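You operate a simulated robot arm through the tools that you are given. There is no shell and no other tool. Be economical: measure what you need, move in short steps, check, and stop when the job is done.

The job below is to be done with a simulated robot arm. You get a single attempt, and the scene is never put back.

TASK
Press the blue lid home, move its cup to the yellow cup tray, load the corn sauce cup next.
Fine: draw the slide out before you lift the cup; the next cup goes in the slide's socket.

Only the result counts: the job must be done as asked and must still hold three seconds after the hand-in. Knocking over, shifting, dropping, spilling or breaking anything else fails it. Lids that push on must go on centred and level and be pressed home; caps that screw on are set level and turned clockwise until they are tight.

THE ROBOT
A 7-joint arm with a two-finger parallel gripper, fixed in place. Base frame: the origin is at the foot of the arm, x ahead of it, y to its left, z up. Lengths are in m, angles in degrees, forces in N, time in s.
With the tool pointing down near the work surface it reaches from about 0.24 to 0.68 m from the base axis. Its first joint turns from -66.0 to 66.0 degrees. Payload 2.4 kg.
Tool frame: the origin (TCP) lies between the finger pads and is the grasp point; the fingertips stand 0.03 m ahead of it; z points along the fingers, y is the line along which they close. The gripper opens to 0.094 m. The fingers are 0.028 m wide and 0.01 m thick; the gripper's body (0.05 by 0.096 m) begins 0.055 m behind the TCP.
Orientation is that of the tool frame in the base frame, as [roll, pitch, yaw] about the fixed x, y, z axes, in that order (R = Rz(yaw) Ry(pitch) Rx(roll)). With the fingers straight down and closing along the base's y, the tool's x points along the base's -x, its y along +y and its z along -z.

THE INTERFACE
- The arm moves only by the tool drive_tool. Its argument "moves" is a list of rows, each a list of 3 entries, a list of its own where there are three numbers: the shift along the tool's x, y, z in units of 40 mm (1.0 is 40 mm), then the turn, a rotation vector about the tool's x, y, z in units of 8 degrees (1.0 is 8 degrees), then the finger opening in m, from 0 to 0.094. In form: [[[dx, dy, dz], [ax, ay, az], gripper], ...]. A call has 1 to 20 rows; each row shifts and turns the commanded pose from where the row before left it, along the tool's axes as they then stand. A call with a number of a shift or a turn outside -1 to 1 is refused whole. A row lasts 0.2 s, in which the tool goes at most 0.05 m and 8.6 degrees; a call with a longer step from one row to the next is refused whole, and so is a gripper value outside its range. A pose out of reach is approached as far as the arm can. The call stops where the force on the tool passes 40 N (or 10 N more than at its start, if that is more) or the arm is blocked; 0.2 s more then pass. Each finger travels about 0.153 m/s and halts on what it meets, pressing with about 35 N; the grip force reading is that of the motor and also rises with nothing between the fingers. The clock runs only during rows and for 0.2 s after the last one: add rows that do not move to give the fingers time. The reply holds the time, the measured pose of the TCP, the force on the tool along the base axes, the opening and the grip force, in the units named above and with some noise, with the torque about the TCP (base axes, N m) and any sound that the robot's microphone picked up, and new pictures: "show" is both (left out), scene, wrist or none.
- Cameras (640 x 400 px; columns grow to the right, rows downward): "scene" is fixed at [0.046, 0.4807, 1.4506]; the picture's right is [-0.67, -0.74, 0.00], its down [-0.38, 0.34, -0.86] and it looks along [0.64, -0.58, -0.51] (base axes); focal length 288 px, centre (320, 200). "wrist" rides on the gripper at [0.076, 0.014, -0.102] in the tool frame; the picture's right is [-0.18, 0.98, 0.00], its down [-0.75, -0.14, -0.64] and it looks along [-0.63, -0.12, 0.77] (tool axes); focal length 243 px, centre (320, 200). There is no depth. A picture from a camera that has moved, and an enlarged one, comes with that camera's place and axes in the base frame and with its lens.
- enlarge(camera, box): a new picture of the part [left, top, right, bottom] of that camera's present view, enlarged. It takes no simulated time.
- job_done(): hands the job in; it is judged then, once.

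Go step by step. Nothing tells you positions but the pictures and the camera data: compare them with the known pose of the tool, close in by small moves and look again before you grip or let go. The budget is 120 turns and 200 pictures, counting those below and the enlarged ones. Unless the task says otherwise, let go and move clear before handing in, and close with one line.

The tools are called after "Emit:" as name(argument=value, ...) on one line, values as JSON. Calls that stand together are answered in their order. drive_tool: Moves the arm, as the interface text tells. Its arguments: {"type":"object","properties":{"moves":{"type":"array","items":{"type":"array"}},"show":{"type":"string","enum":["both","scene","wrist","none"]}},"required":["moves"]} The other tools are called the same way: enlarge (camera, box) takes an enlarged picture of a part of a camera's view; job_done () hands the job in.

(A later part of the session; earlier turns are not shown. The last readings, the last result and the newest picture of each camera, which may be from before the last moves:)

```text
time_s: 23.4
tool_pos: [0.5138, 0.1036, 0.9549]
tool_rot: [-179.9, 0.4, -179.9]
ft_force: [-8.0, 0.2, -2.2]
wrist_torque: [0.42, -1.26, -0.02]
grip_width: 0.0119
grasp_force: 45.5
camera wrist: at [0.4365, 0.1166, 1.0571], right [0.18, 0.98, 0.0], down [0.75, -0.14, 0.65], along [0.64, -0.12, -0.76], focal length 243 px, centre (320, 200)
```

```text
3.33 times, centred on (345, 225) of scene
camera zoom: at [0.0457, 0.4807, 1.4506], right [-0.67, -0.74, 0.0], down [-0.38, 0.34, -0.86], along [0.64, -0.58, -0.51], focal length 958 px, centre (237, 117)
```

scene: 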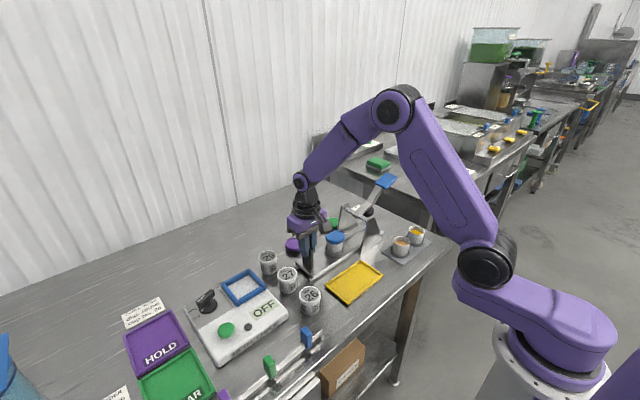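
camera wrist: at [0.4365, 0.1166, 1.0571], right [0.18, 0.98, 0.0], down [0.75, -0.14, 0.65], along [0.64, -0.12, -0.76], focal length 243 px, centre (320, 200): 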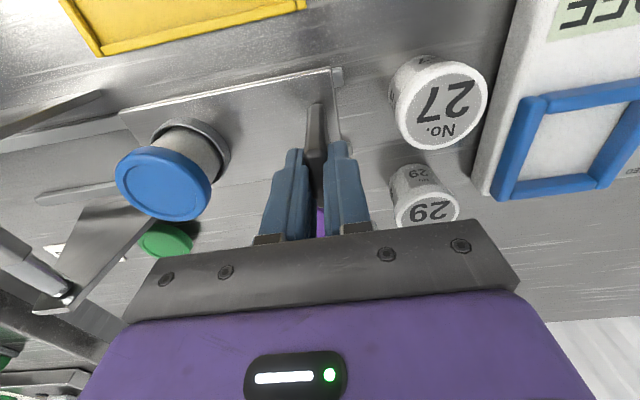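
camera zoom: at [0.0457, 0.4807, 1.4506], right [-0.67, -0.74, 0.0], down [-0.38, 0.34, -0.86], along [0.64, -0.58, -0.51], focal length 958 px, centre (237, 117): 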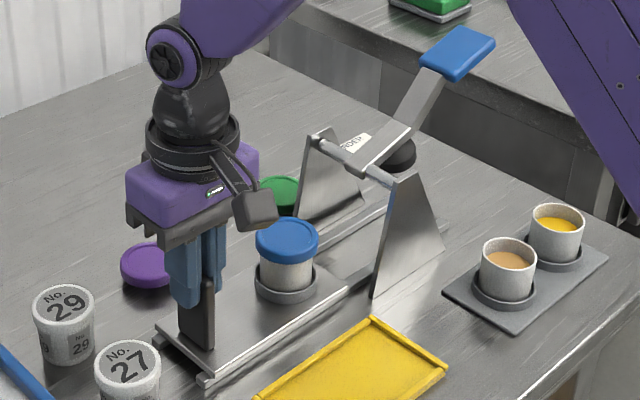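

The slide is back at its start position. I'll test for the outer stop with a slight pull, then release and rise.

Emit:
drive_tool(moves=[[[0, 0.06, 0], [0, 0, 0], 0.0], [[0, 0.06, 0], [0, 0, 0], 0.0]], show="none")

```text
time_s: 24.0
tool_pos: [0.5142, 0.106, 0.9556]
tool_rot: [-179.8, 0.4, 179.9]
ft_force: [-4.5, -10.4, -12.5]
wrist_torque: [0.57, -1.36, 0.55]
grip_width: 0.0119
grasp_force: 45.4
```

The outer stop is reached at y≈0.106. I'll release, rise and move above the cup.

Emit:
drive_tool(moves=[[[0, -0.04, 0], [0, 0, 0], 0.0], [[0, 0, 0], [0, 0, 0], 0.04], [[0, 0, 0], [0, 0, 0], 0.04], [[0, 0, -0.6], [0, -0.05, 0], 0.04], [[0, 0, -1], [0, 0, 0], 0.04], [[0, 0, -1], [0, 0, 0], 0.094], [[0, -0.85, 0], [0, 0, 0], 0.094], [[0, -0.85, 0], [0, 0, 0], 0.094], [[0, -0.85, 0], [0, 0, 0], 0.094]])

Emit:
enlarge(camera="scene", box=[290, 205, 380, 295])

Emit:
enlarge(camera="wrist", box=[220, 50, 420, 250])

```text
time_s: 26.0
tool_pos: [0.5119, 0.0046, 1.0595]
tool_rot: [-179.9, 0.9, -180.0]
ft_force: [-0.1, 0.0, 0.2]
wrist_torque: [0.02, -0.01, 0.02]
grip_width: 0.0939
grasp_force: 0.0
camera wrist: at [0.434, 0.018, 1.1602], right [0.18, 0.98, 0.0], down [0.74, -0.14, 0.65], along [0.64, -0.12, -0.76], focal length 243 px, centre (320, 200)
```

scene: 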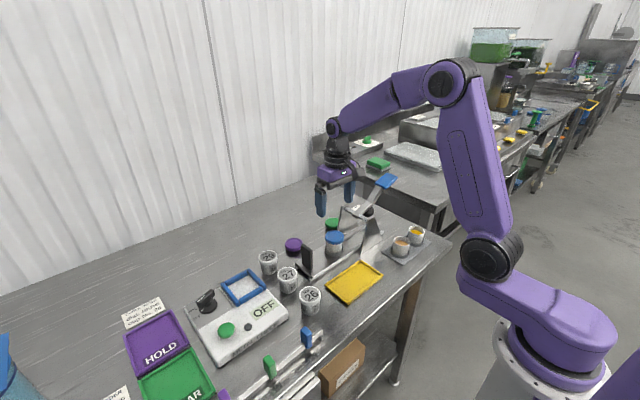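
wrist: 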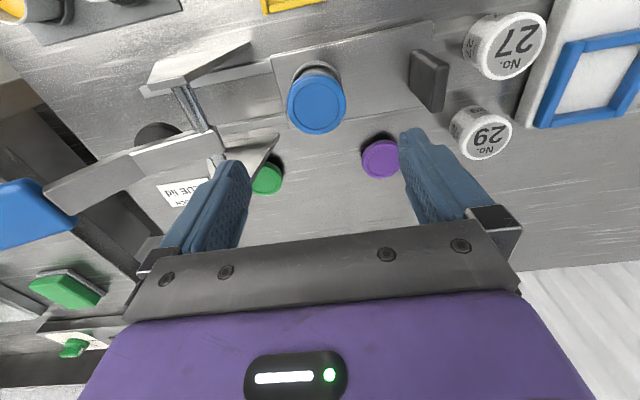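

```text
4.44 times, centred on (335, 250) of scene
camera zoom: at [0.0459, 0.4807, 1.4506], right [-0.67, -0.74, 0.0], down [-0.38, 0.34, -0.86], along [0.64, -0.58, -0.51], focal length 1278 px, centre (253, -22)
```

zoom: 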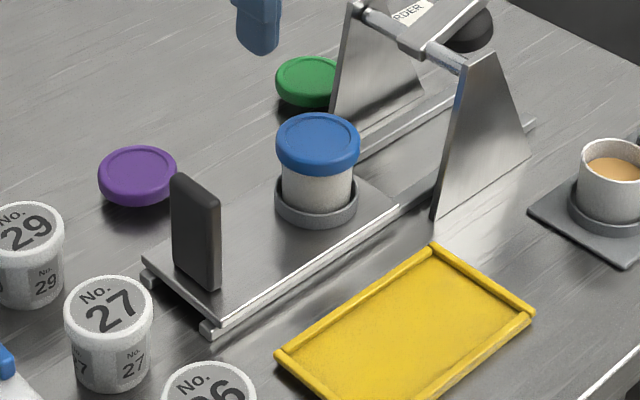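

```text
2.00 times, centred on (320, 150) of wrist
camera zoom: at [0.434, 0.018, 1.1602], right [0.18, 0.98, 0.0], down [0.74, -0.14, 0.65], along [0.64, -0.12, -0.76], focal length 485 px, centre (320, 300)
```

zoom: 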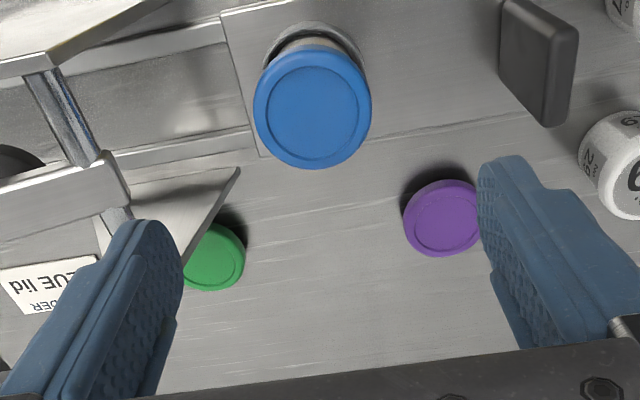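

The lid is 56 mm wide, centred at about (0.514, -0.001), with its underside at about 0.911 and the socket ring's top at about 0.883. I'll correct the tilt and descend around it, tips staying above the ring.

Emit:
drive_tool(moves=[[[-0.03, -0.14, 0.5], [0, 0.11, 0], 0.085], [[0, 0, 0.8], [0, 0, 0], 0.085], [[0, 0, 0.7], [0, 0, 0], 0.085]])

Emit:
enlarge(camera="scene", box=[290, 195, 380, 285])

```text
time_s: 26.8
tool_pos: [0.5118, -0.0022, 0.9792]
tool_rot: [-179.8, 0.1, 180.0]
ft_force: [0.3, -0.1, 0.0]
wrist_torque: [-0.02, -0.02, 0.0]
grip_width: 0.0848
grasp_force: 0.0
camera wrist: at [0.4354, 0.0123, 1.0818], right [0.18, 0.98, 0.0], down [0.75, -0.14, 0.64], along [0.63, -0.12, -0.77], focal length 243 px, centre (320, 200)
```

scene: 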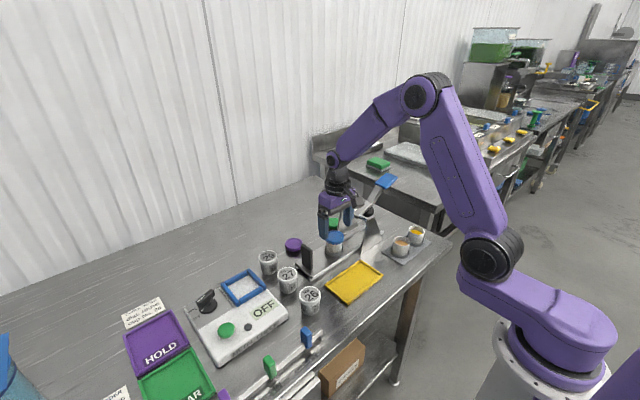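
wrist: 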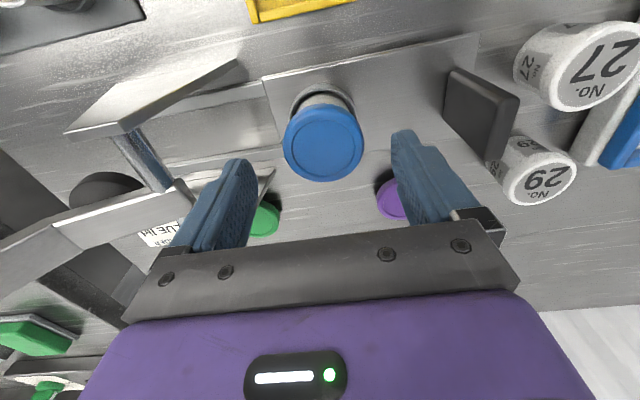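

```text
4.44 times, centred on (335, 240) of scene
camera zoom: at [0.046, 0.4807, 1.4506], right [-0.67, -0.74, 0.0], down [-0.38, 0.34, -0.86], along [0.64, -0.58, -0.51], focal length 1278 px, centre (253, 22)
```

zoom: 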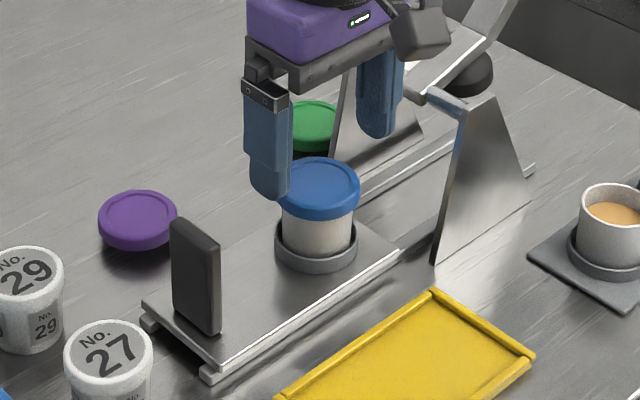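

Centred. I'll lower to TCP z≈0.92 and close.

Emit:
drive_tool(moves=[[[0, 0.02, 0.8], [0, 0, 0], 0.085], [[0, 0, 0.66], [0, 0, 0], 0.085], [[0, 0, 0], [0, 0, 0], 0.085]])

Emit:
enlarge(camera="scene", box=[290, 195, 380, 285])

```text
time_s: 27.6
tool_pos: [0.513, -0.0001, 0.9205]
tool_rot: [-179.9, 0.1, 180.0]
ft_force: [-0.3, -0.6, 0.0]
wrist_torque: [0.01, 0.03, -0.01]
grip_width: 0.085
grasp_force: 0.0
camera wrist: at [0.4364, 0.0139, 1.0228], right [0.18, 0.98, 0.0], down [0.75, -0.14, 0.64], along [0.63, -0.12, -0.77], focal length 243 px, centre (320, 200)
```

scene: 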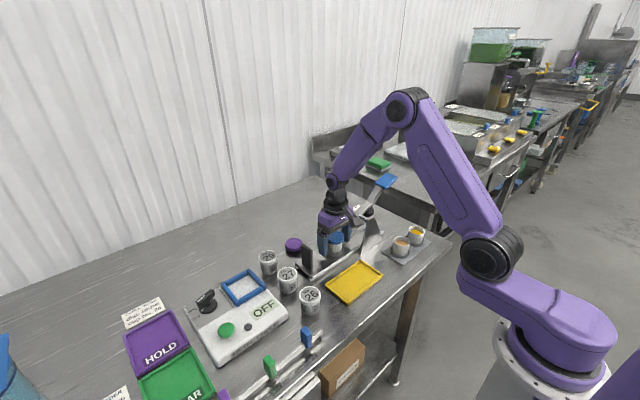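
wrist: 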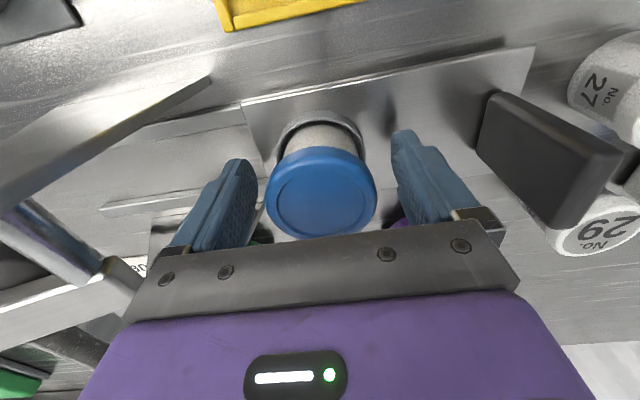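

```text
4.44 times, centred on (335, 240) of scene
camera zoom: at [0.046, 0.4807, 1.4506], right [-0.67, -0.74, 0.0], down [-0.38, 0.34, -0.86], along [0.64, -0.58, -0.51], focal length 1278 px, centre (253, 22)
```

zoom: 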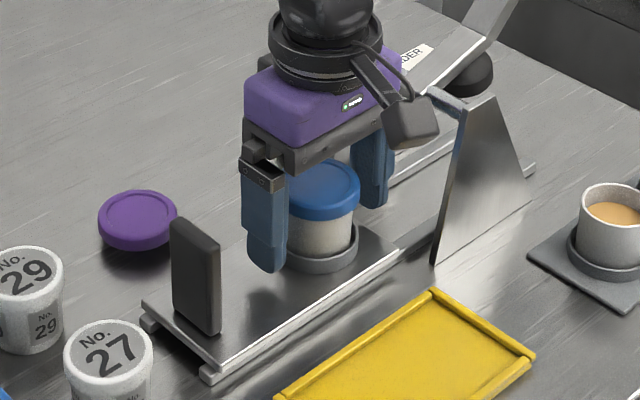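

The fingers straddle the lid and cup with the tips clear of the ring. I'll close and lift slightly.

Emit:
drive_tool(moves=[[[0, 0, 0], [0, 0, 0], 0.045], [[0, 0, 0], [0, 0, 0], 0.045], [[0, 0, 0], [0, 0, 0], 0.045], [[0, 0, -0.15], [0, 0, 0], 0.045], [[0, 0, -0.25], [0, 0, 0], 0.045], [[0, 0, -0.35], [0, 0, 0], 0.045]])

Emit:
enlarge(camera="scene", box=[290, 195, 380, 285])

```text
time_s: 29.0
tool_pos: [0.513, -0.0004, 0.9493]
tool_rot: [-179.9, 0.0, 180.0]
ft_force: [0.2, -0.3, -0.5]
wrist_torque: [-0.02, -0.03, 0.01]
grip_width: 0.0544
grasp_force: 34.5
camera wrist: at [0.4363, 0.014, 1.0531], right [0.18, 0.98, 0.0], down [0.75, -0.14, 0.64], along [0.63, -0.12, -0.77], focal length 243 px, centre (320, 200)
```

scene: 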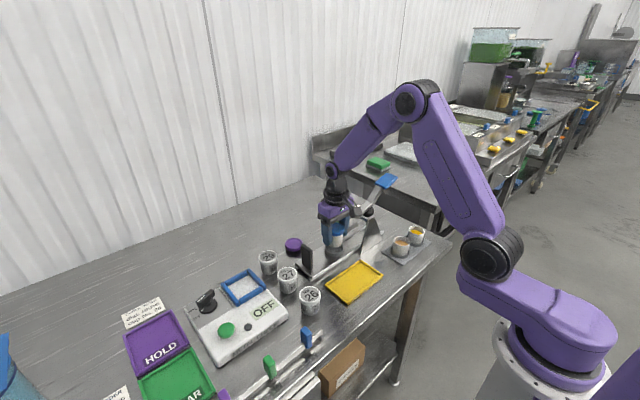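
wrist: 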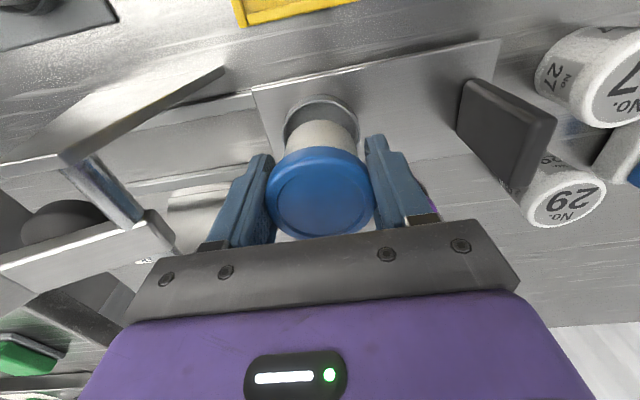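

```text
4.44 times, centred on (335, 240) of scene
camera zoom: at [0.046, 0.4807, 1.4506], right [-0.67, -0.74, 0.0], down [-0.38, 0.34, -0.86], along [0.64, -0.58, -0.51], focal length 1278 px, centre (253, 22)
```

zoom: 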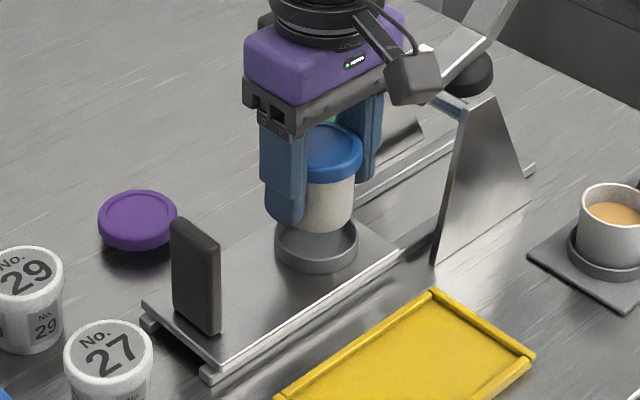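

The cup lifts cleanly with its lid. I'll raise it a bit more and carry it above the yellow tray's centre (about (0.399, 0.034)).

Emit:
drive_tool(moves=[[[0, 0, -0.5], [0, 0, 0], 0.045], [[0, 0, -0.7], [0, 0, 0], 0.045], [[0.3, 0.1, 0], [0, 0, 0], 0.045], [[0.5, 0.15, 0], [0, 0, 0], 0.045], [[0.55, 0.15, 0], [0, 0, 0], 0.045], [[0.55, 0.15, 0], [0, 0, 0], 0.045], [[0.5, 0.15, 0], [0, 0, 0], 0.045], [[0.45, 0.15, 0], [0, 0, 0], 0.045]])

Emit:
enlarge(camera="scene", box=[300, 205, 400, 305])

```text
time_s: 30.8
tool_pos: [0.3993, 0.0323, 0.9971]
tool_rot: [-180.0, 0.2, -179.9]
ft_force: [0.0, -0.1, -0.8]
wrist_torque: [-0.02, 0.0, 0.03]
grip_width: 0.054
grasp_force: 35.5
camera wrist: at [0.3228, 0.0466, 1.1005], right [0.18, 0.98, 0.0], down [0.75, -0.14, 0.64], along [0.63, -0.12, -0.77], focal length 243 px, centre (320, 200)
```

scene: 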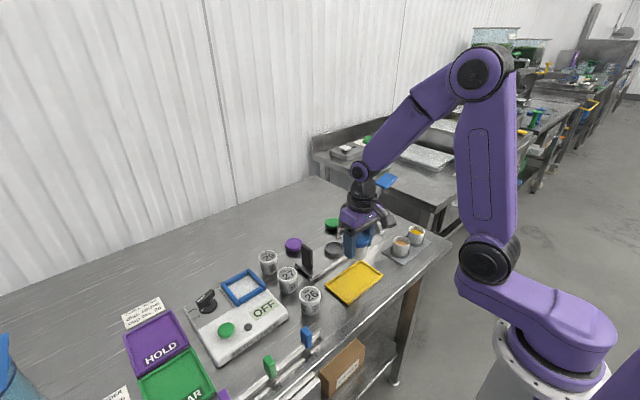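
wrist: 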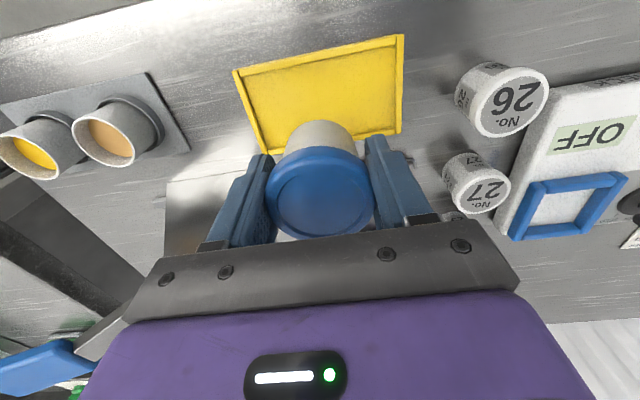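

```text
4.00 times, centred on (350, 255) of scene
camera zoom: at [0.046, 0.4807, 1.4506], right [-0.67, -0.74, 0.0], down [-0.38, 0.34, -0.86], along [0.64, -0.58, -0.51], focal length 1150 px, centre (200, -20)
```

zoom: 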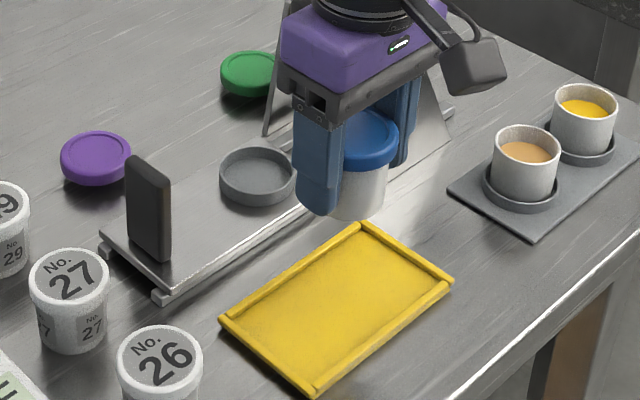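

The cup is right over the tray's centre. I'll lower it most of the way, then feel for contact.

Emit:
drive_tool(moves=[[[0, 0.04, 0.6], [0, 0, 0], 0.045], [[0, 0, 0.6], [0, 0, 0], 0.045], [[0, 0, 0.5], [0, 0, 0], 0.045], [[0, 0, 0.2], [0, 0, 0], 0.045]])

Emit:
enlarge(camera="scene", box=[300, 205, 400, 305])

```text
time_s: 31.8
tool_pos: [0.4004, 0.0334, 0.9223]
tool_rot: [-179.9, 0.0, -180.0]
ft_force: [-0.6, 0.6, -0.6]
wrist_torque: [-0.04, -0.01, 0.0]
grip_width: 0.0546
grasp_force: 34.5
camera wrist: at [0.3236, 0.0487, 1.0257], right [0.18, 0.98, 0.0], down [0.75, -0.14, 0.64], along [0.63, -0.12, -0.77], focal length 243 px, centre (320, 200)
```

scene: 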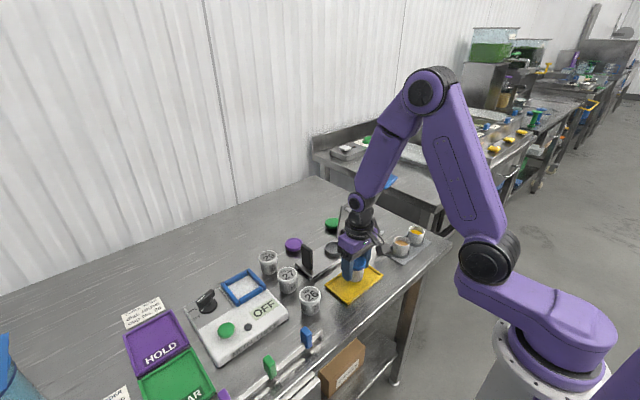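
wrist: 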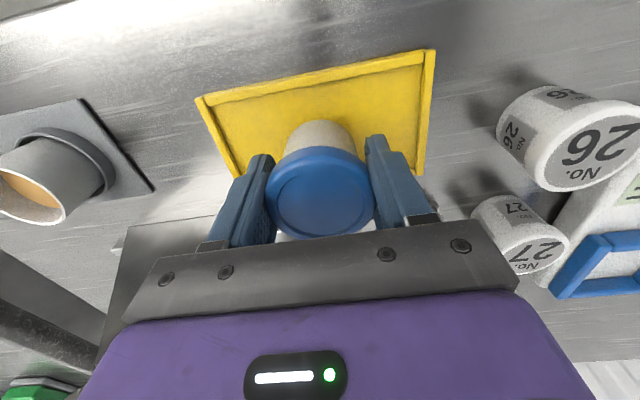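

```text
4.00 times, centred on (350, 255) of scene
camera zoom: at [0.046, 0.4807, 1.4506], right [-0.67, -0.74, 0.0], down [-0.38, 0.34, -0.86], along [0.64, -0.58, -0.51], focal length 1150 px, centre (200, -20)
```

zoom: 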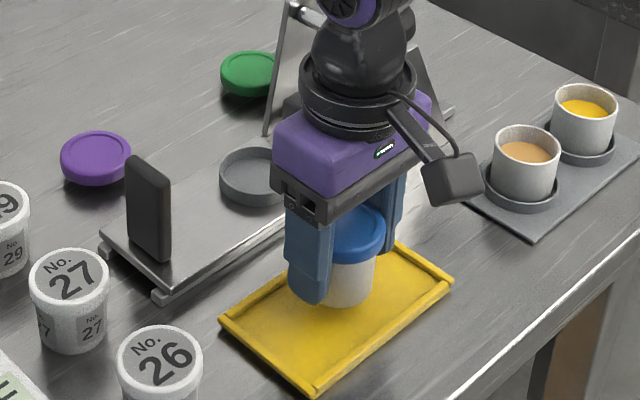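

Emit:
drive_tool(moves=[[[0, 0, 0.06], [0, 0, 0], 0.045], [[0, 0, 0.06], [0, 0, 0], 0.045], [[0, 0, 0.06], [0, 0, 0], 0.045], [[0, 0, 0.05], [0, 0, 0], 0.045]], show="none")

```text
time_s: 32.8
tool_pos: [0.4003, 0.0335, 0.9142]
tool_rot: [-179.9, -0.1, 180.0]
ft_force: [0.3, -0.2, 0.3]
wrist_torque: [0.01, 0.0, 0.01]
grip_width: 0.0542
grasp_force: 34.8
```

No clear contact yet. I'll keep lowering by about a millimetre at a time.

Emit:
drive_tool(moves=[[[0, 0, 0.03], [0, 0, 0], 0.045], [[0, 0, 0.03], [0, 0, 0], 0.045], [[0, 0, 0.03], [0, 0, 0], 0.045]], show="none")

```text
time_s: 33.6
tool_pos: [0.3999, 0.035, 0.91]
tool_rot: [-179.9, 0.0, 180.0]
ft_force: [0.6, 1.0, 0.1]
wrist_torque: [0.02, 0.0, 0.0]
grip_width: 0.0541
grasp_force: 34.5
```

Emit:
drive_tool(moves=[[[0, 0, 0.03], [0, 0, 0], 0.045], [[0, 0, 0.03], [0, 0, 0], 0.045], [[0, 0, 0], [0, 0, 0], 0.045]])

Emit:
enlarge(camera="scene", box=[320, 225, 390, 295])

```text
time_s: 34.4
tool_pos: [0.399, 0.0352, 0.9072]
tool_rot: [-179.9, 0.0, 180.0]
ft_force: [-0.1, 0.5, -1.5]
wrist_torque: [0.02, 0.01, -0.01]
grip_width: 0.0542
grasp_force: 34.9
camera wrist: at [0.323, 0.049, 1.0104], right [0.18, 0.98, 0.0], down [0.75, -0.14, 0.64], along [0.63, -0.12, -0.77], focal length 243 px, centre (320, 200)
```

scene: 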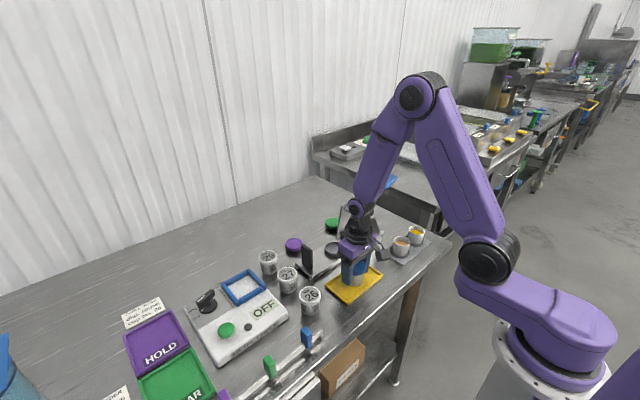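
wrist: 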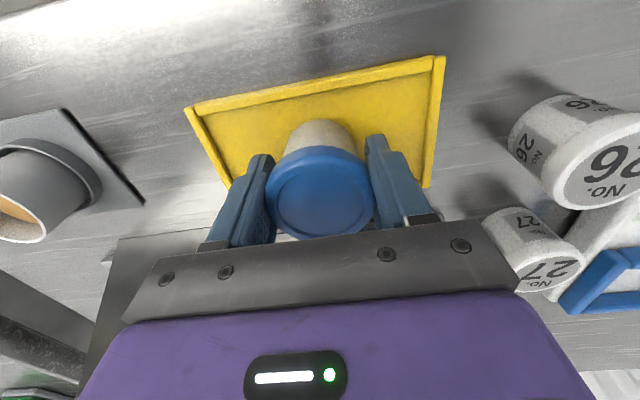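

```text
5.71 times, centred on (355, 260) of scene
camera zoom: at [0.046, 0.4807, 1.4506], right [-0.67, -0.74, 0.0], down [-0.38, 0.34, -0.86], along [0.64, -0.58, -0.51], focal length 1643 px, centre (120, -143)
```

zoom: 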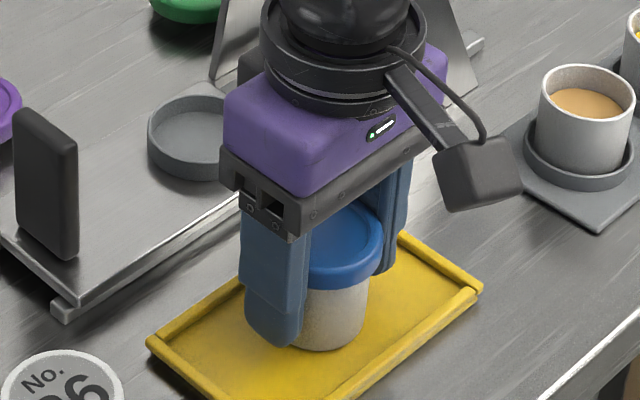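

Still no contact. I'll continue in small steps.

Emit:
drive_tool(moves=[[[0, 0, 0.03], [0, 0, 0], 0.045], [[0, 0, 0.03], [0, 0, 0], 0.045], [[0, 0, 0.03], [0, 0, 0], 0.045], [[0, 0, 0], [0, 0, 0], 0.045]], show="none")

```text
time_s: 35.5
tool_pos: [0.3998, 0.0348, 0.9044]
tool_rot: [-179.9, 0.2, 180.0]
ft_force: [-2.7, -1.3, 11.4]
wrist_torque: [-0.03, -0.06, 0.0]
grip_width: 0.0543
grasp_force: 34.6
stopped in row 4: the force on the tool passed its limit at 40 N (the readings are from after the stop); the commanded pose is now the measured one
```

Contact at TCP z≈0.9045. I'll ease off slightly, open and rise.

Emit:
drive_tool(moves=[[[0, 0, -0.01], [0, 0, 0], 0.045], [[0, 0, 0], [0, 0, 0], 0.065], [[0, 0, 0], [0, 0, 0], 0.08], [[0, 0, 0], [0, 0, 0], 0.08], [[0, 0, -0.5], [0, 0, 0], 0.08], [[0, 0, -0.8], [0, 0, 0], 0.08], [[0, 0, -1], [0, 0, 0], 0.08], [[0, 0, -1], [0, 0, 0], 0.08]])

Emit:
enlarge(camera="scene", box=[310, 205, 430, 305])

```text
time_s: 37.3
tool_pos: [0.4001, 0.0361, 1.0381]
tool_rot: [-179.8, 0.3, -179.9]
ft_force: [0.2, -0.5, 0.3]
wrist_torque: [0.03, 0.0, -0.03]
grip_width: 0.0798
grasp_force: 0.0
camera wrist: at [0.3244, 0.0508, 1.141], right [0.18, 0.98, 0.0], down [0.75, -0.14, 0.64], along [0.63, -0.12, -0.76], focal length 243 px, centre (320, 200)
```

scene: 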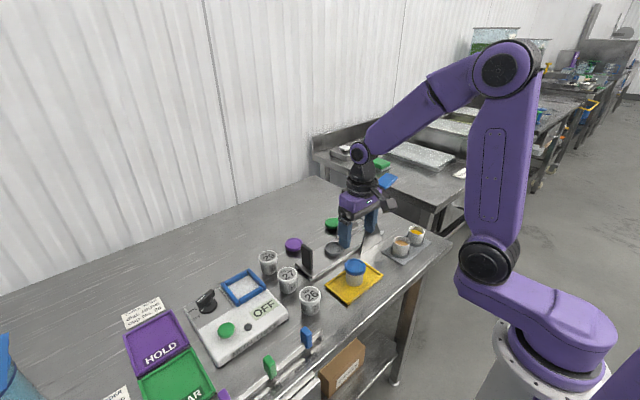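
wrist: 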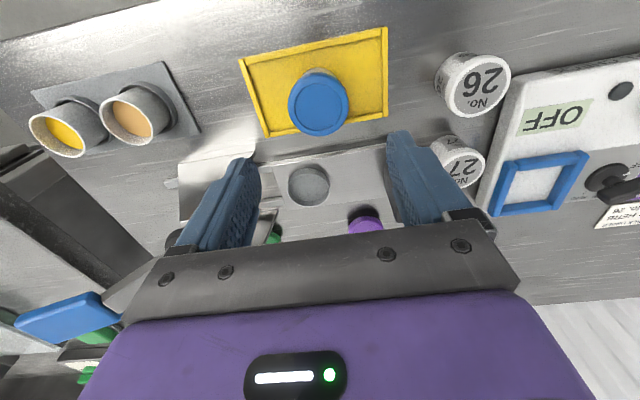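

```text
4.00 times, centred on (370, 255) of scene
camera zoom: at [0.046, 0.4807, 1.4506], right [-0.67, -0.74, 0.0], down [-0.38, 0.34, -0.86], along [0.64, -0.58, -0.51], focal length 1150 px, centre (120, -20)
```

zoom: 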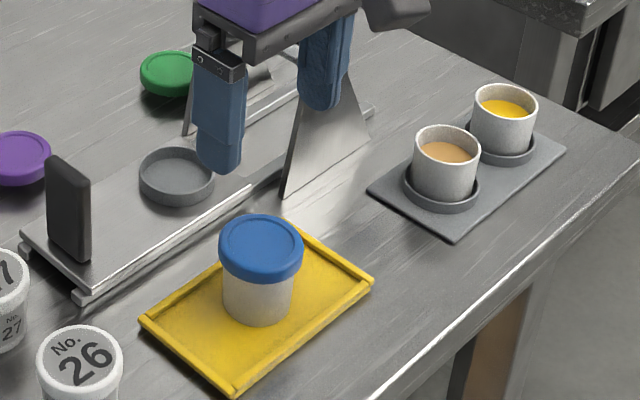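

The blue-lidded cup stands upright on the yellow tray. The corn (yellow) cup is at about (0.377, -0.219), with the tan one beside it at y≈-0.142, so I'll turn the gripper 90° to close along x and keep the fingers away from the tan cup.

Emit:
drive_tool(moves=[[[0.07, -0.75, -0.2], [0, 0, 0], 0.08], [[0.07, -0.8, -0.2], [0, 0, 0], 0.08], [[0.07, -0.8, -0.2], [0, 0, 0], 0.08], [[0.07, -0.8, -0.2], [0, 0, 0], 0.08], [[0.07, -0.8, -0.2], [0, 0, 0], 0.08], [[0.07, -0.8, -0.1], [0, 0, 0], 0.08], [[0.07, -0.8, 0], [0, 0, 0], 0.08], [[0.07, -0.75, 0], [0, 0, 0], 0.08], [[0, 0, 0], [0, 0, 1], 0.08], [[0, 0, 0], [0, 0, 1], 0.08], [[0, 0, 0], [0, 0, 1], 0.08], [[0, 0, 0], [0, 0, 1], 0.08], [[0, 0, 0], [0, 0, 1], 0.08], [[0, 0, 0], [0, 0, 1], 0.08], [[0, 0, 0], [0, 0, 1], 0.08], [[0, 0, 0], [0, 0, 1], 0.08], [[0, 0, 0], [0, 0, 1], 0.08], [[0, 0, 0], [0, 0, 1], 0.08], [[0, 0, 0], [0, 0, 1], 0.08], [[0, 0, 0], [0, 0, 0.25], 0.08]])

Emit:
enlarge(camera="scene", box=[370, 195, 450, 275])

Emit:
enlarge(camera="wrist", box=[220, 0, 420, 200])

```text
time_s: 41.5
tool_pos: [0.3774, -0.216, 1.0814]
tool_rot: [179.9, 0.1, 89.7]
ft_force: [0.0, 0.6, -0.2]
wrist_torque: [-0.04, -0.03, 0.0]
grip_width: 0.0801
grasp_force: 0.1
camera wrist: at [0.3915, -0.1411, 1.1846], right [0.98, -0.19, 0.0], down [-0.15, -0.75, 0.64], along [-0.12, -0.63, -0.77], focal length 243 px, centre (320, 200)
```

scene: 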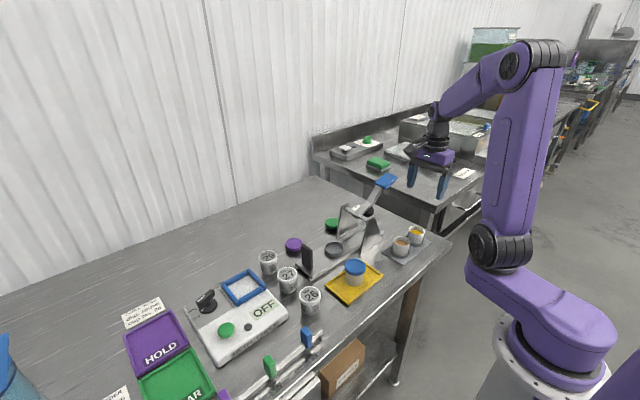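
wrist: 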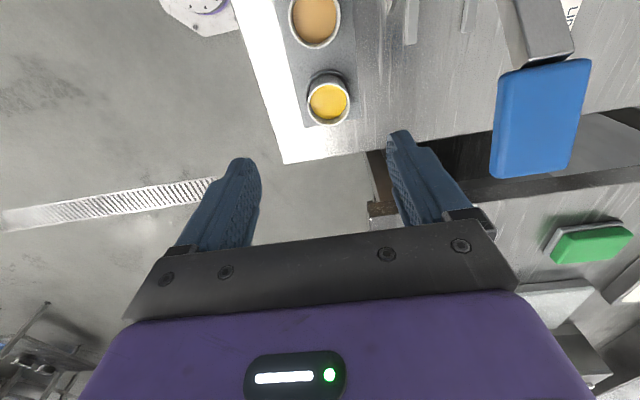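

```text
5.00 times, centred on (410, 235) of scene
camera zoom: at [0.046, 0.4807, 1.4506], right [-0.67, -0.74, 0.0], down [-0.38, 0.34, -0.86], along [0.64, -0.58, -0.51], focal length 1438 px, centre (-130, 25)
```

zoom: 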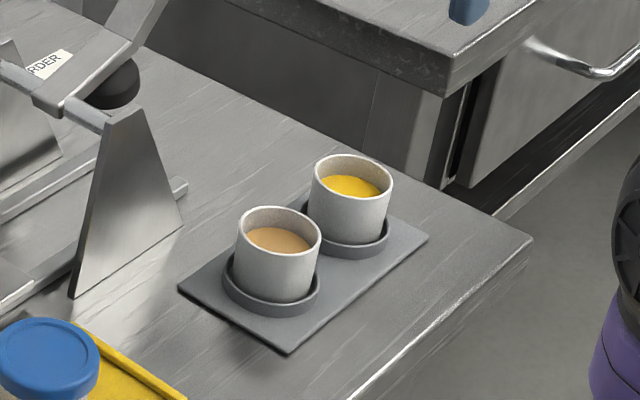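

```text
2.00 times, centred on (320, 100) of wrist
camera zoom: at [0.3915, -0.1411, 1.1846], right [0.98, -0.19, 0.0], down [-0.15, -0.75, 0.64], along [-0.12, -0.63, -0.77], focal length 485 px, centre (320, 400)
```

zoom: 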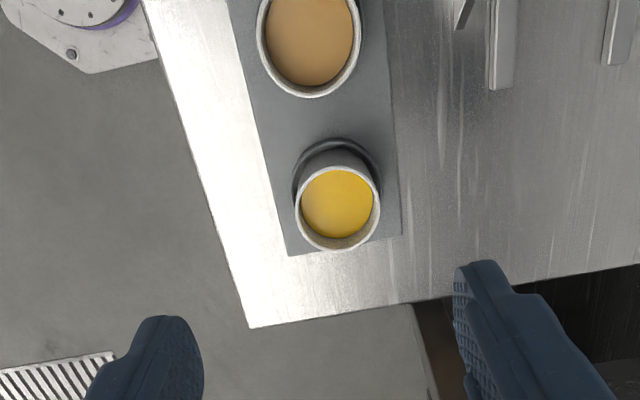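

The corn cup's rim is centred at about (0.385, -0.233, 0.908), 47 mm across. I'll line up over it and descend partway.

Emit:
drive_tool(moves=[[[-0.42, 0.19, 0.3], [0, 0, 0], 0.08], [[0, 0, 0.8], [0, 0, 0], 0.08], [[0, 0, 0.9], [0, 0, 0], 0.08], [[0, 0, 0], [0, 0, 0], 0.08]])

Emit:
enlarge(camera="scene", box=[370, 185, 450, 265])

Emit:
enlarge(camera="wrist", box=[220, 50, 420, 250])

```text
time_s: 42.5
tool_pos: [0.3842, -0.2338, 1.0015]
tool_rot: [179.8, 0.2, 90.0]
ft_force: [0.2, -0.1, 0.3]
wrist_torque: [-0.01, 0.02, 0.03]
grip_width: 0.0798
grasp_force: 0.0
camera wrist: at [0.3989, -0.1585, 1.1041], right [0.98, -0.18, 0.0], down [-0.14, -0.75, 0.64], along [-0.12, -0.63, -0.77], focal length 243 px, centre (320, 200)
```

scene: 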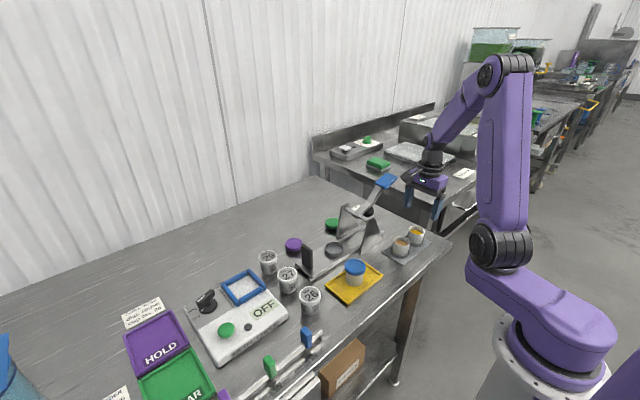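
wrist: 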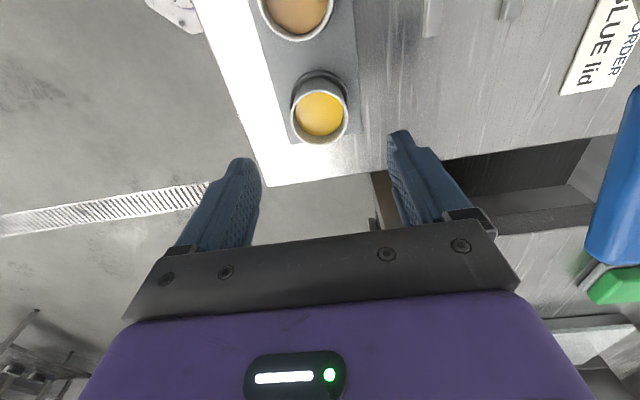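

```text
5.00 times, centred on (410, 225) of scene
camera zoom: at [0.046, 0.4807, 1.4506], right [-0.67, -0.74, 0.0], down [-0.38, 0.34, -0.86], along [0.64, -0.58, -0.51], focal length 1438 px, centre (-130, 75)
```

zoom: 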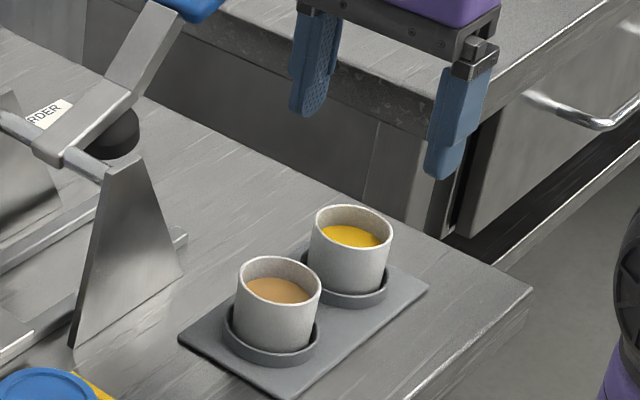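

```text
2.00 times, centred on (320, 150) of wrist
camera zoom: at [0.3989, -0.1585, 1.1041], right [0.98, -0.18, 0.0], down [-0.14, -0.75, 0.64], along [-0.12, -0.63, -0.77], focal length 485 px, centre (320, 300)
```

zoom: 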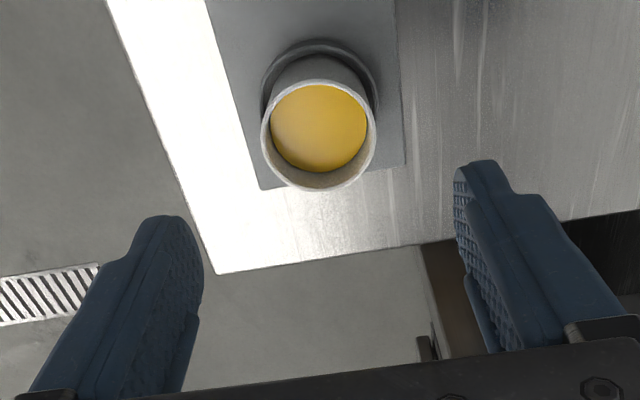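

The cup is centred between the fingers. I'll descend to TCP z≈0.916.

Emit:
drive_tool(moves=[[[0, 0, 0.8], [0, 0, 0], 0.08], [[0, 0, 0.8], [0, 0, 0], 0.08], [[0, 0, 0.53], [0, 0, 0], 0.08], [[0, 0, 0], [0, 0, 0], 0.08]])

Emit:
enlarge(camera="scene", box=[370, 195, 450, 275])

```text
time_s: 43.5
tool_pos: [0.3857, -0.2342, 0.9159]
tool_rot: [179.7, 0.1, 90.0]
ft_force: [0.7, -0.2, 0.5]
wrist_torque: [0.02, 0.02, -0.01]
grip_width: 0.0803
grasp_force: 0.1
camera wrist: at [0.3989, -0.1587, 1.0193], right [0.98, -0.18, 0.0], down [-0.14, -0.75, 0.64], along [-0.12, -0.63, -0.77], focal length 243 px, centre (320, 200)
```

scene: 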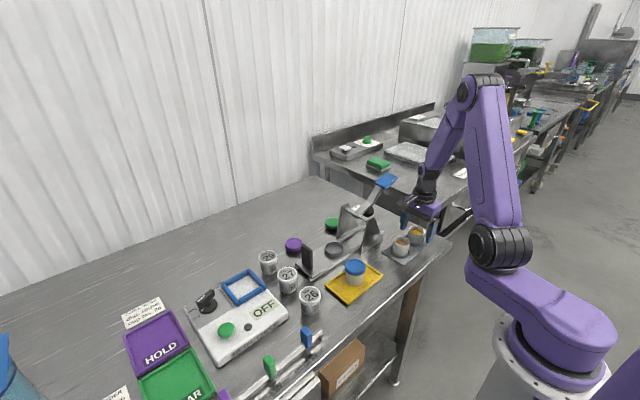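
wrist: 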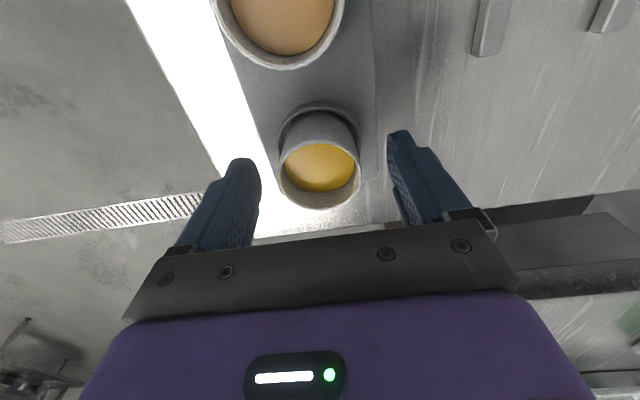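

```text
5.00 times, centred on (410, 235) of scene
camera zoom: at [0.046, 0.4807, 1.4506], right [-0.67, -0.74, 0.0], down [-0.38, 0.34, -0.86], along [0.64, -0.58, -0.51], focal length 1438 px, centre (-130, 25)
```

zoom: 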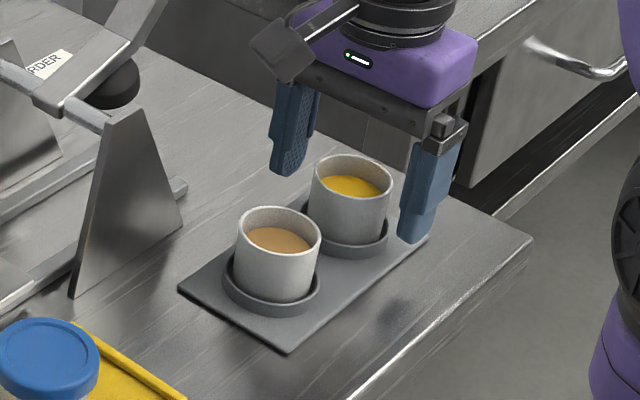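

The fingers are around the cup with the tips above the ring. I'll close and lift slowly.

Emit:
drive_tool(moves=[[[0, 0, 0], [0, 0, 0], 0.06], [[0, 0, 0], [0, 0, 0], 0.038], [[0, 0, 0], [0, 0, 0], 0.038], [[0, 0, 0], [0, 0, 0], 0.038], [[0, 0, -0.12], [0, 0, 0], 0.038], [[0, 0, -0.2], [0, 0, 0], 0.038], [[0, 0, -0.3], [0, 0, 0], 0.038]])

Emit:
enlarge(camera="scene", box=[370, 195, 450, 275])

```text
time_s: 45.1
tool_pos: [0.3846, -0.2341, 0.9408]
tool_rot: [179.9, 0.0, 90.0]
ft_force: [-1.0, -0.8, -1.3]
wrist_torque: [-0.03, -0.02, 0.02]
grip_width: 0.0466
grasp_force: 34.9
camera wrist: at [0.399, -0.1576, 1.045], right [0.98, -0.18, 0.0], down [-0.14, -0.75, 0.64], along [-0.12, -0.63, -0.77], focal length 243 px, centre (320, 200)
```

scene: 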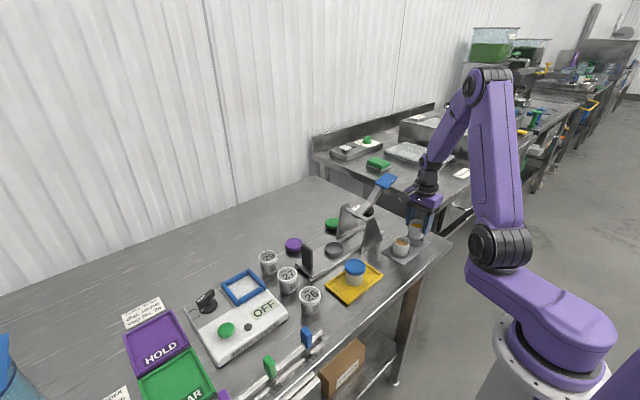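
wrist: 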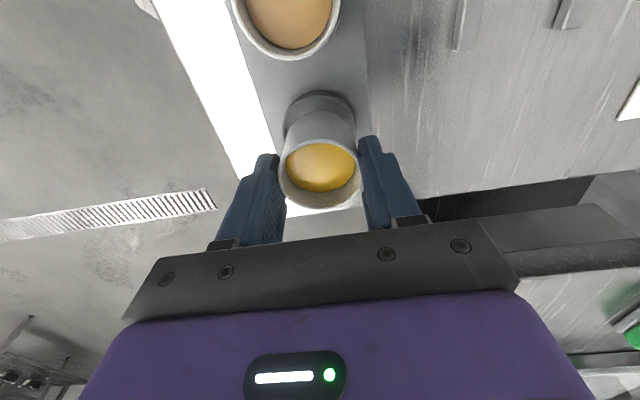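

```text
5.00 times, centred on (410, 235) of scene
camera zoom: at [0.046, 0.4807, 1.4506], right [-0.67, -0.74, 0.0], down [-0.38, 0.34, -0.86], along [0.64, -0.58, -0.51], focal length 1438 px, centre (-130, 25)
```

zoom: 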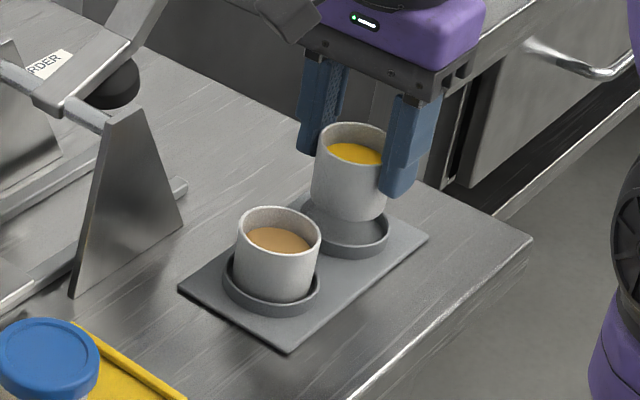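

The corn cup lifted cleanly. I'll raise it and carry it along y, above the tan cup, at moderate speed.

Emit:
drive_tool(moves=[[[0, 0, -0.4], [0, 0, 0], 0.038], [[0, 0, -0.5], [0, 0, 0], 0.038], [[0, 0, -0.5], [0, 0, 0], 0.038], [[0, 0, -0.5], [0, 0, 0], 0.038], [[0, 0, -0.4], [0, 0, 0], 0.038], [[0, 0, -0.2], [0, 0, 0], 0.038], [[0.2, 0, 0], [0, 0, 0], 0.038], [[0.4, 0, 0], [0, 0, 0], 0.038], [[0.5, 0, 0], [0, 0, 0], 0.038], [[0.5, 0, 0], [0, 0, 0], 0.038], [[0.5, 0, 0], [0, 0, 0], 0.038], [[0.5, 0, 0], [0, 0, 0], 0.038], [[0.5, 0, 0], [0, 0, 0], 0.038], [[0.5, 0, 0], [0, 0, 0], 0.038], [[0.5, 0, 0], [0, 0, 0], 0.038], [[0.5, 0, 0], [0, 0, 0], 0.038], [[0.5, 0, 0], [0, 0, 0], 0.038], [[0.4, 0, 0], [0, 0, 0], 0.038], [[0.25, 0, 0], [0, 0, 0], 0.038], [[0.1, 0, 0], [0, 0, 0], 0.038]])

```text
time_s: 49.3
tool_pos: [0.3855, 0.0003, 1.0417]
tool_rot: [179.7, 0.1, 89.9]
ft_force: [0.1, -1.1, -1.1]
wrist_torque: [-0.01, -0.03, 0.02]
grip_width: 0.0467
grasp_force: 35.0
camera wrist: at [0.3989, 0.0766, 1.1446], right [0.98, -0.18, 0.0], down [-0.14, -0.75, 0.64], along [-0.12, -0.63, -0.77], focal length 243 px, centre (320, 200)
```

scene: 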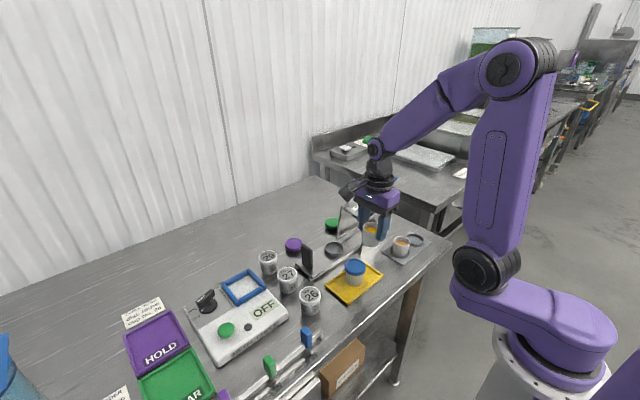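
wrist: 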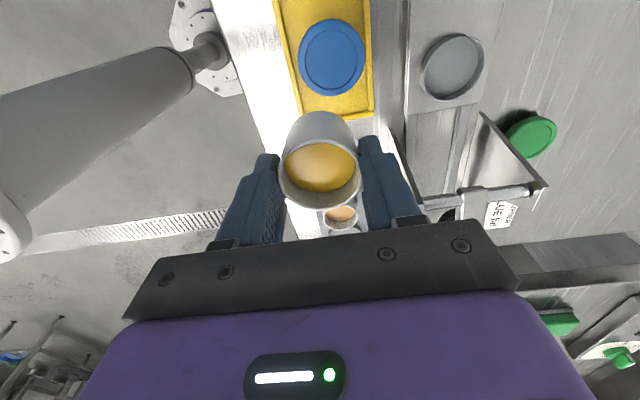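

The socket appears at about (0.515, 0.001). I'll move across to it.

Emit:
drive_tool(moves=[[[0, 0.2, 0], [0, 0, 0], 0.038], [[0, 0.4, 0], [0, 0, 0], 0.038], [[0, 0.5, 0], [0, 0, 0], 0.038], [[0, 0.5, 0], [0, 0, 0], 0.038], [[0, 0.5, 0], [0, 0, 0], 0.038], [[0, 0.5, 0], [0, 0, 0], 0.038], [[0, 0.4, 0], [0, 0, 0], 0.038], [[0, 0.2, 0], [0, 0, 0], 0.038], [[0, 0, 0], [0, 0, 0], 0.038]])

Emit:
enlarge(camera="scene", box=[290, 195, 390, 295])

Emit:
enlarge(camera="wrist", box=[220, 30, 420, 230])

```text
time_s: 51.3
tool_pos: [0.5118, 0.0006, 1.0408]
tool_rot: [179.8, 0.1, 89.9]
ft_force: [0.8, -0.7, -1.7]
wrist_torque: [0.0, -0.01, -0.03]
grip_width: 0.0468
grasp_force: 35.6
camera wrist: at [0.5262, 0.0764, 1.1439], right [0.98, -0.18, 0.0], down [-0.14, -0.75, 0.64], along [-0.12, -0.63, -0.77], focal length 243 px, centre (320, 200)
```

scene: 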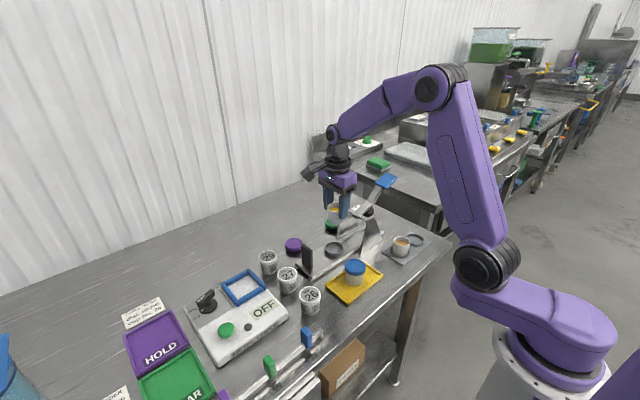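
wrist: 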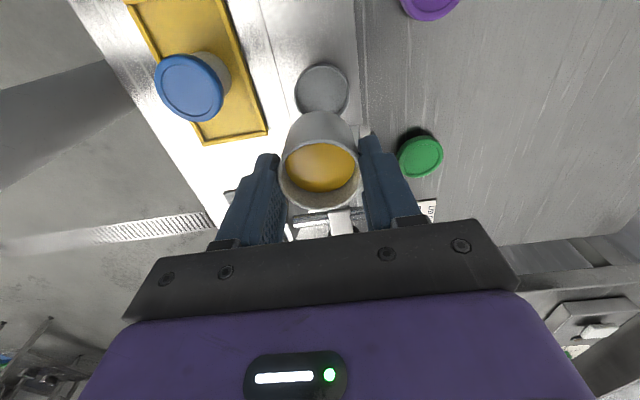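

```text
4.00 times, centred on (340, 245) of scene
camera zoom: at [0.046, 0.4807, 1.4506], right [-0.67, -0.74, 0.0], down [-0.38, 0.34, -0.86], along [0.64, -0.58, -0.51], focal length 1150 px, centre (240, 20)
```

zoom: 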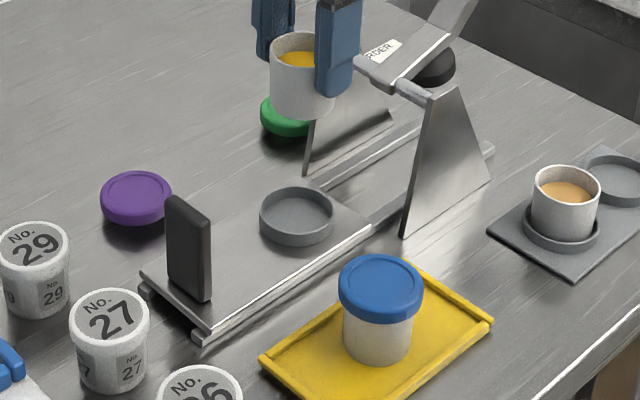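

```text
2.00 times, centred on (320, 130) of wrist
camera zoom: at [0.5262, 0.0764, 1.1439], right [0.98, -0.18, 0.0], down [-0.14, -0.75, 0.64], along [-0.12, -0.63, -0.77], focal length 485 px, centre (320, 340)
```

zoom: 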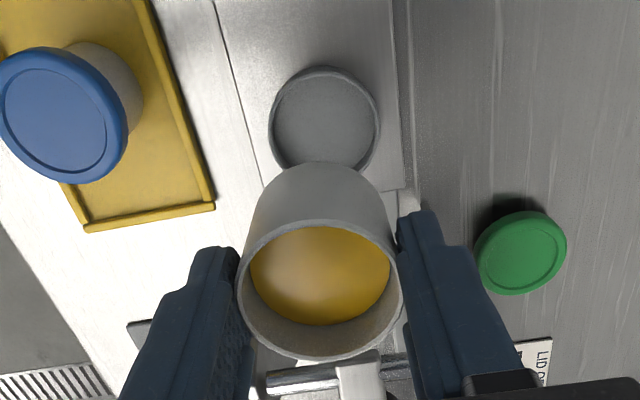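

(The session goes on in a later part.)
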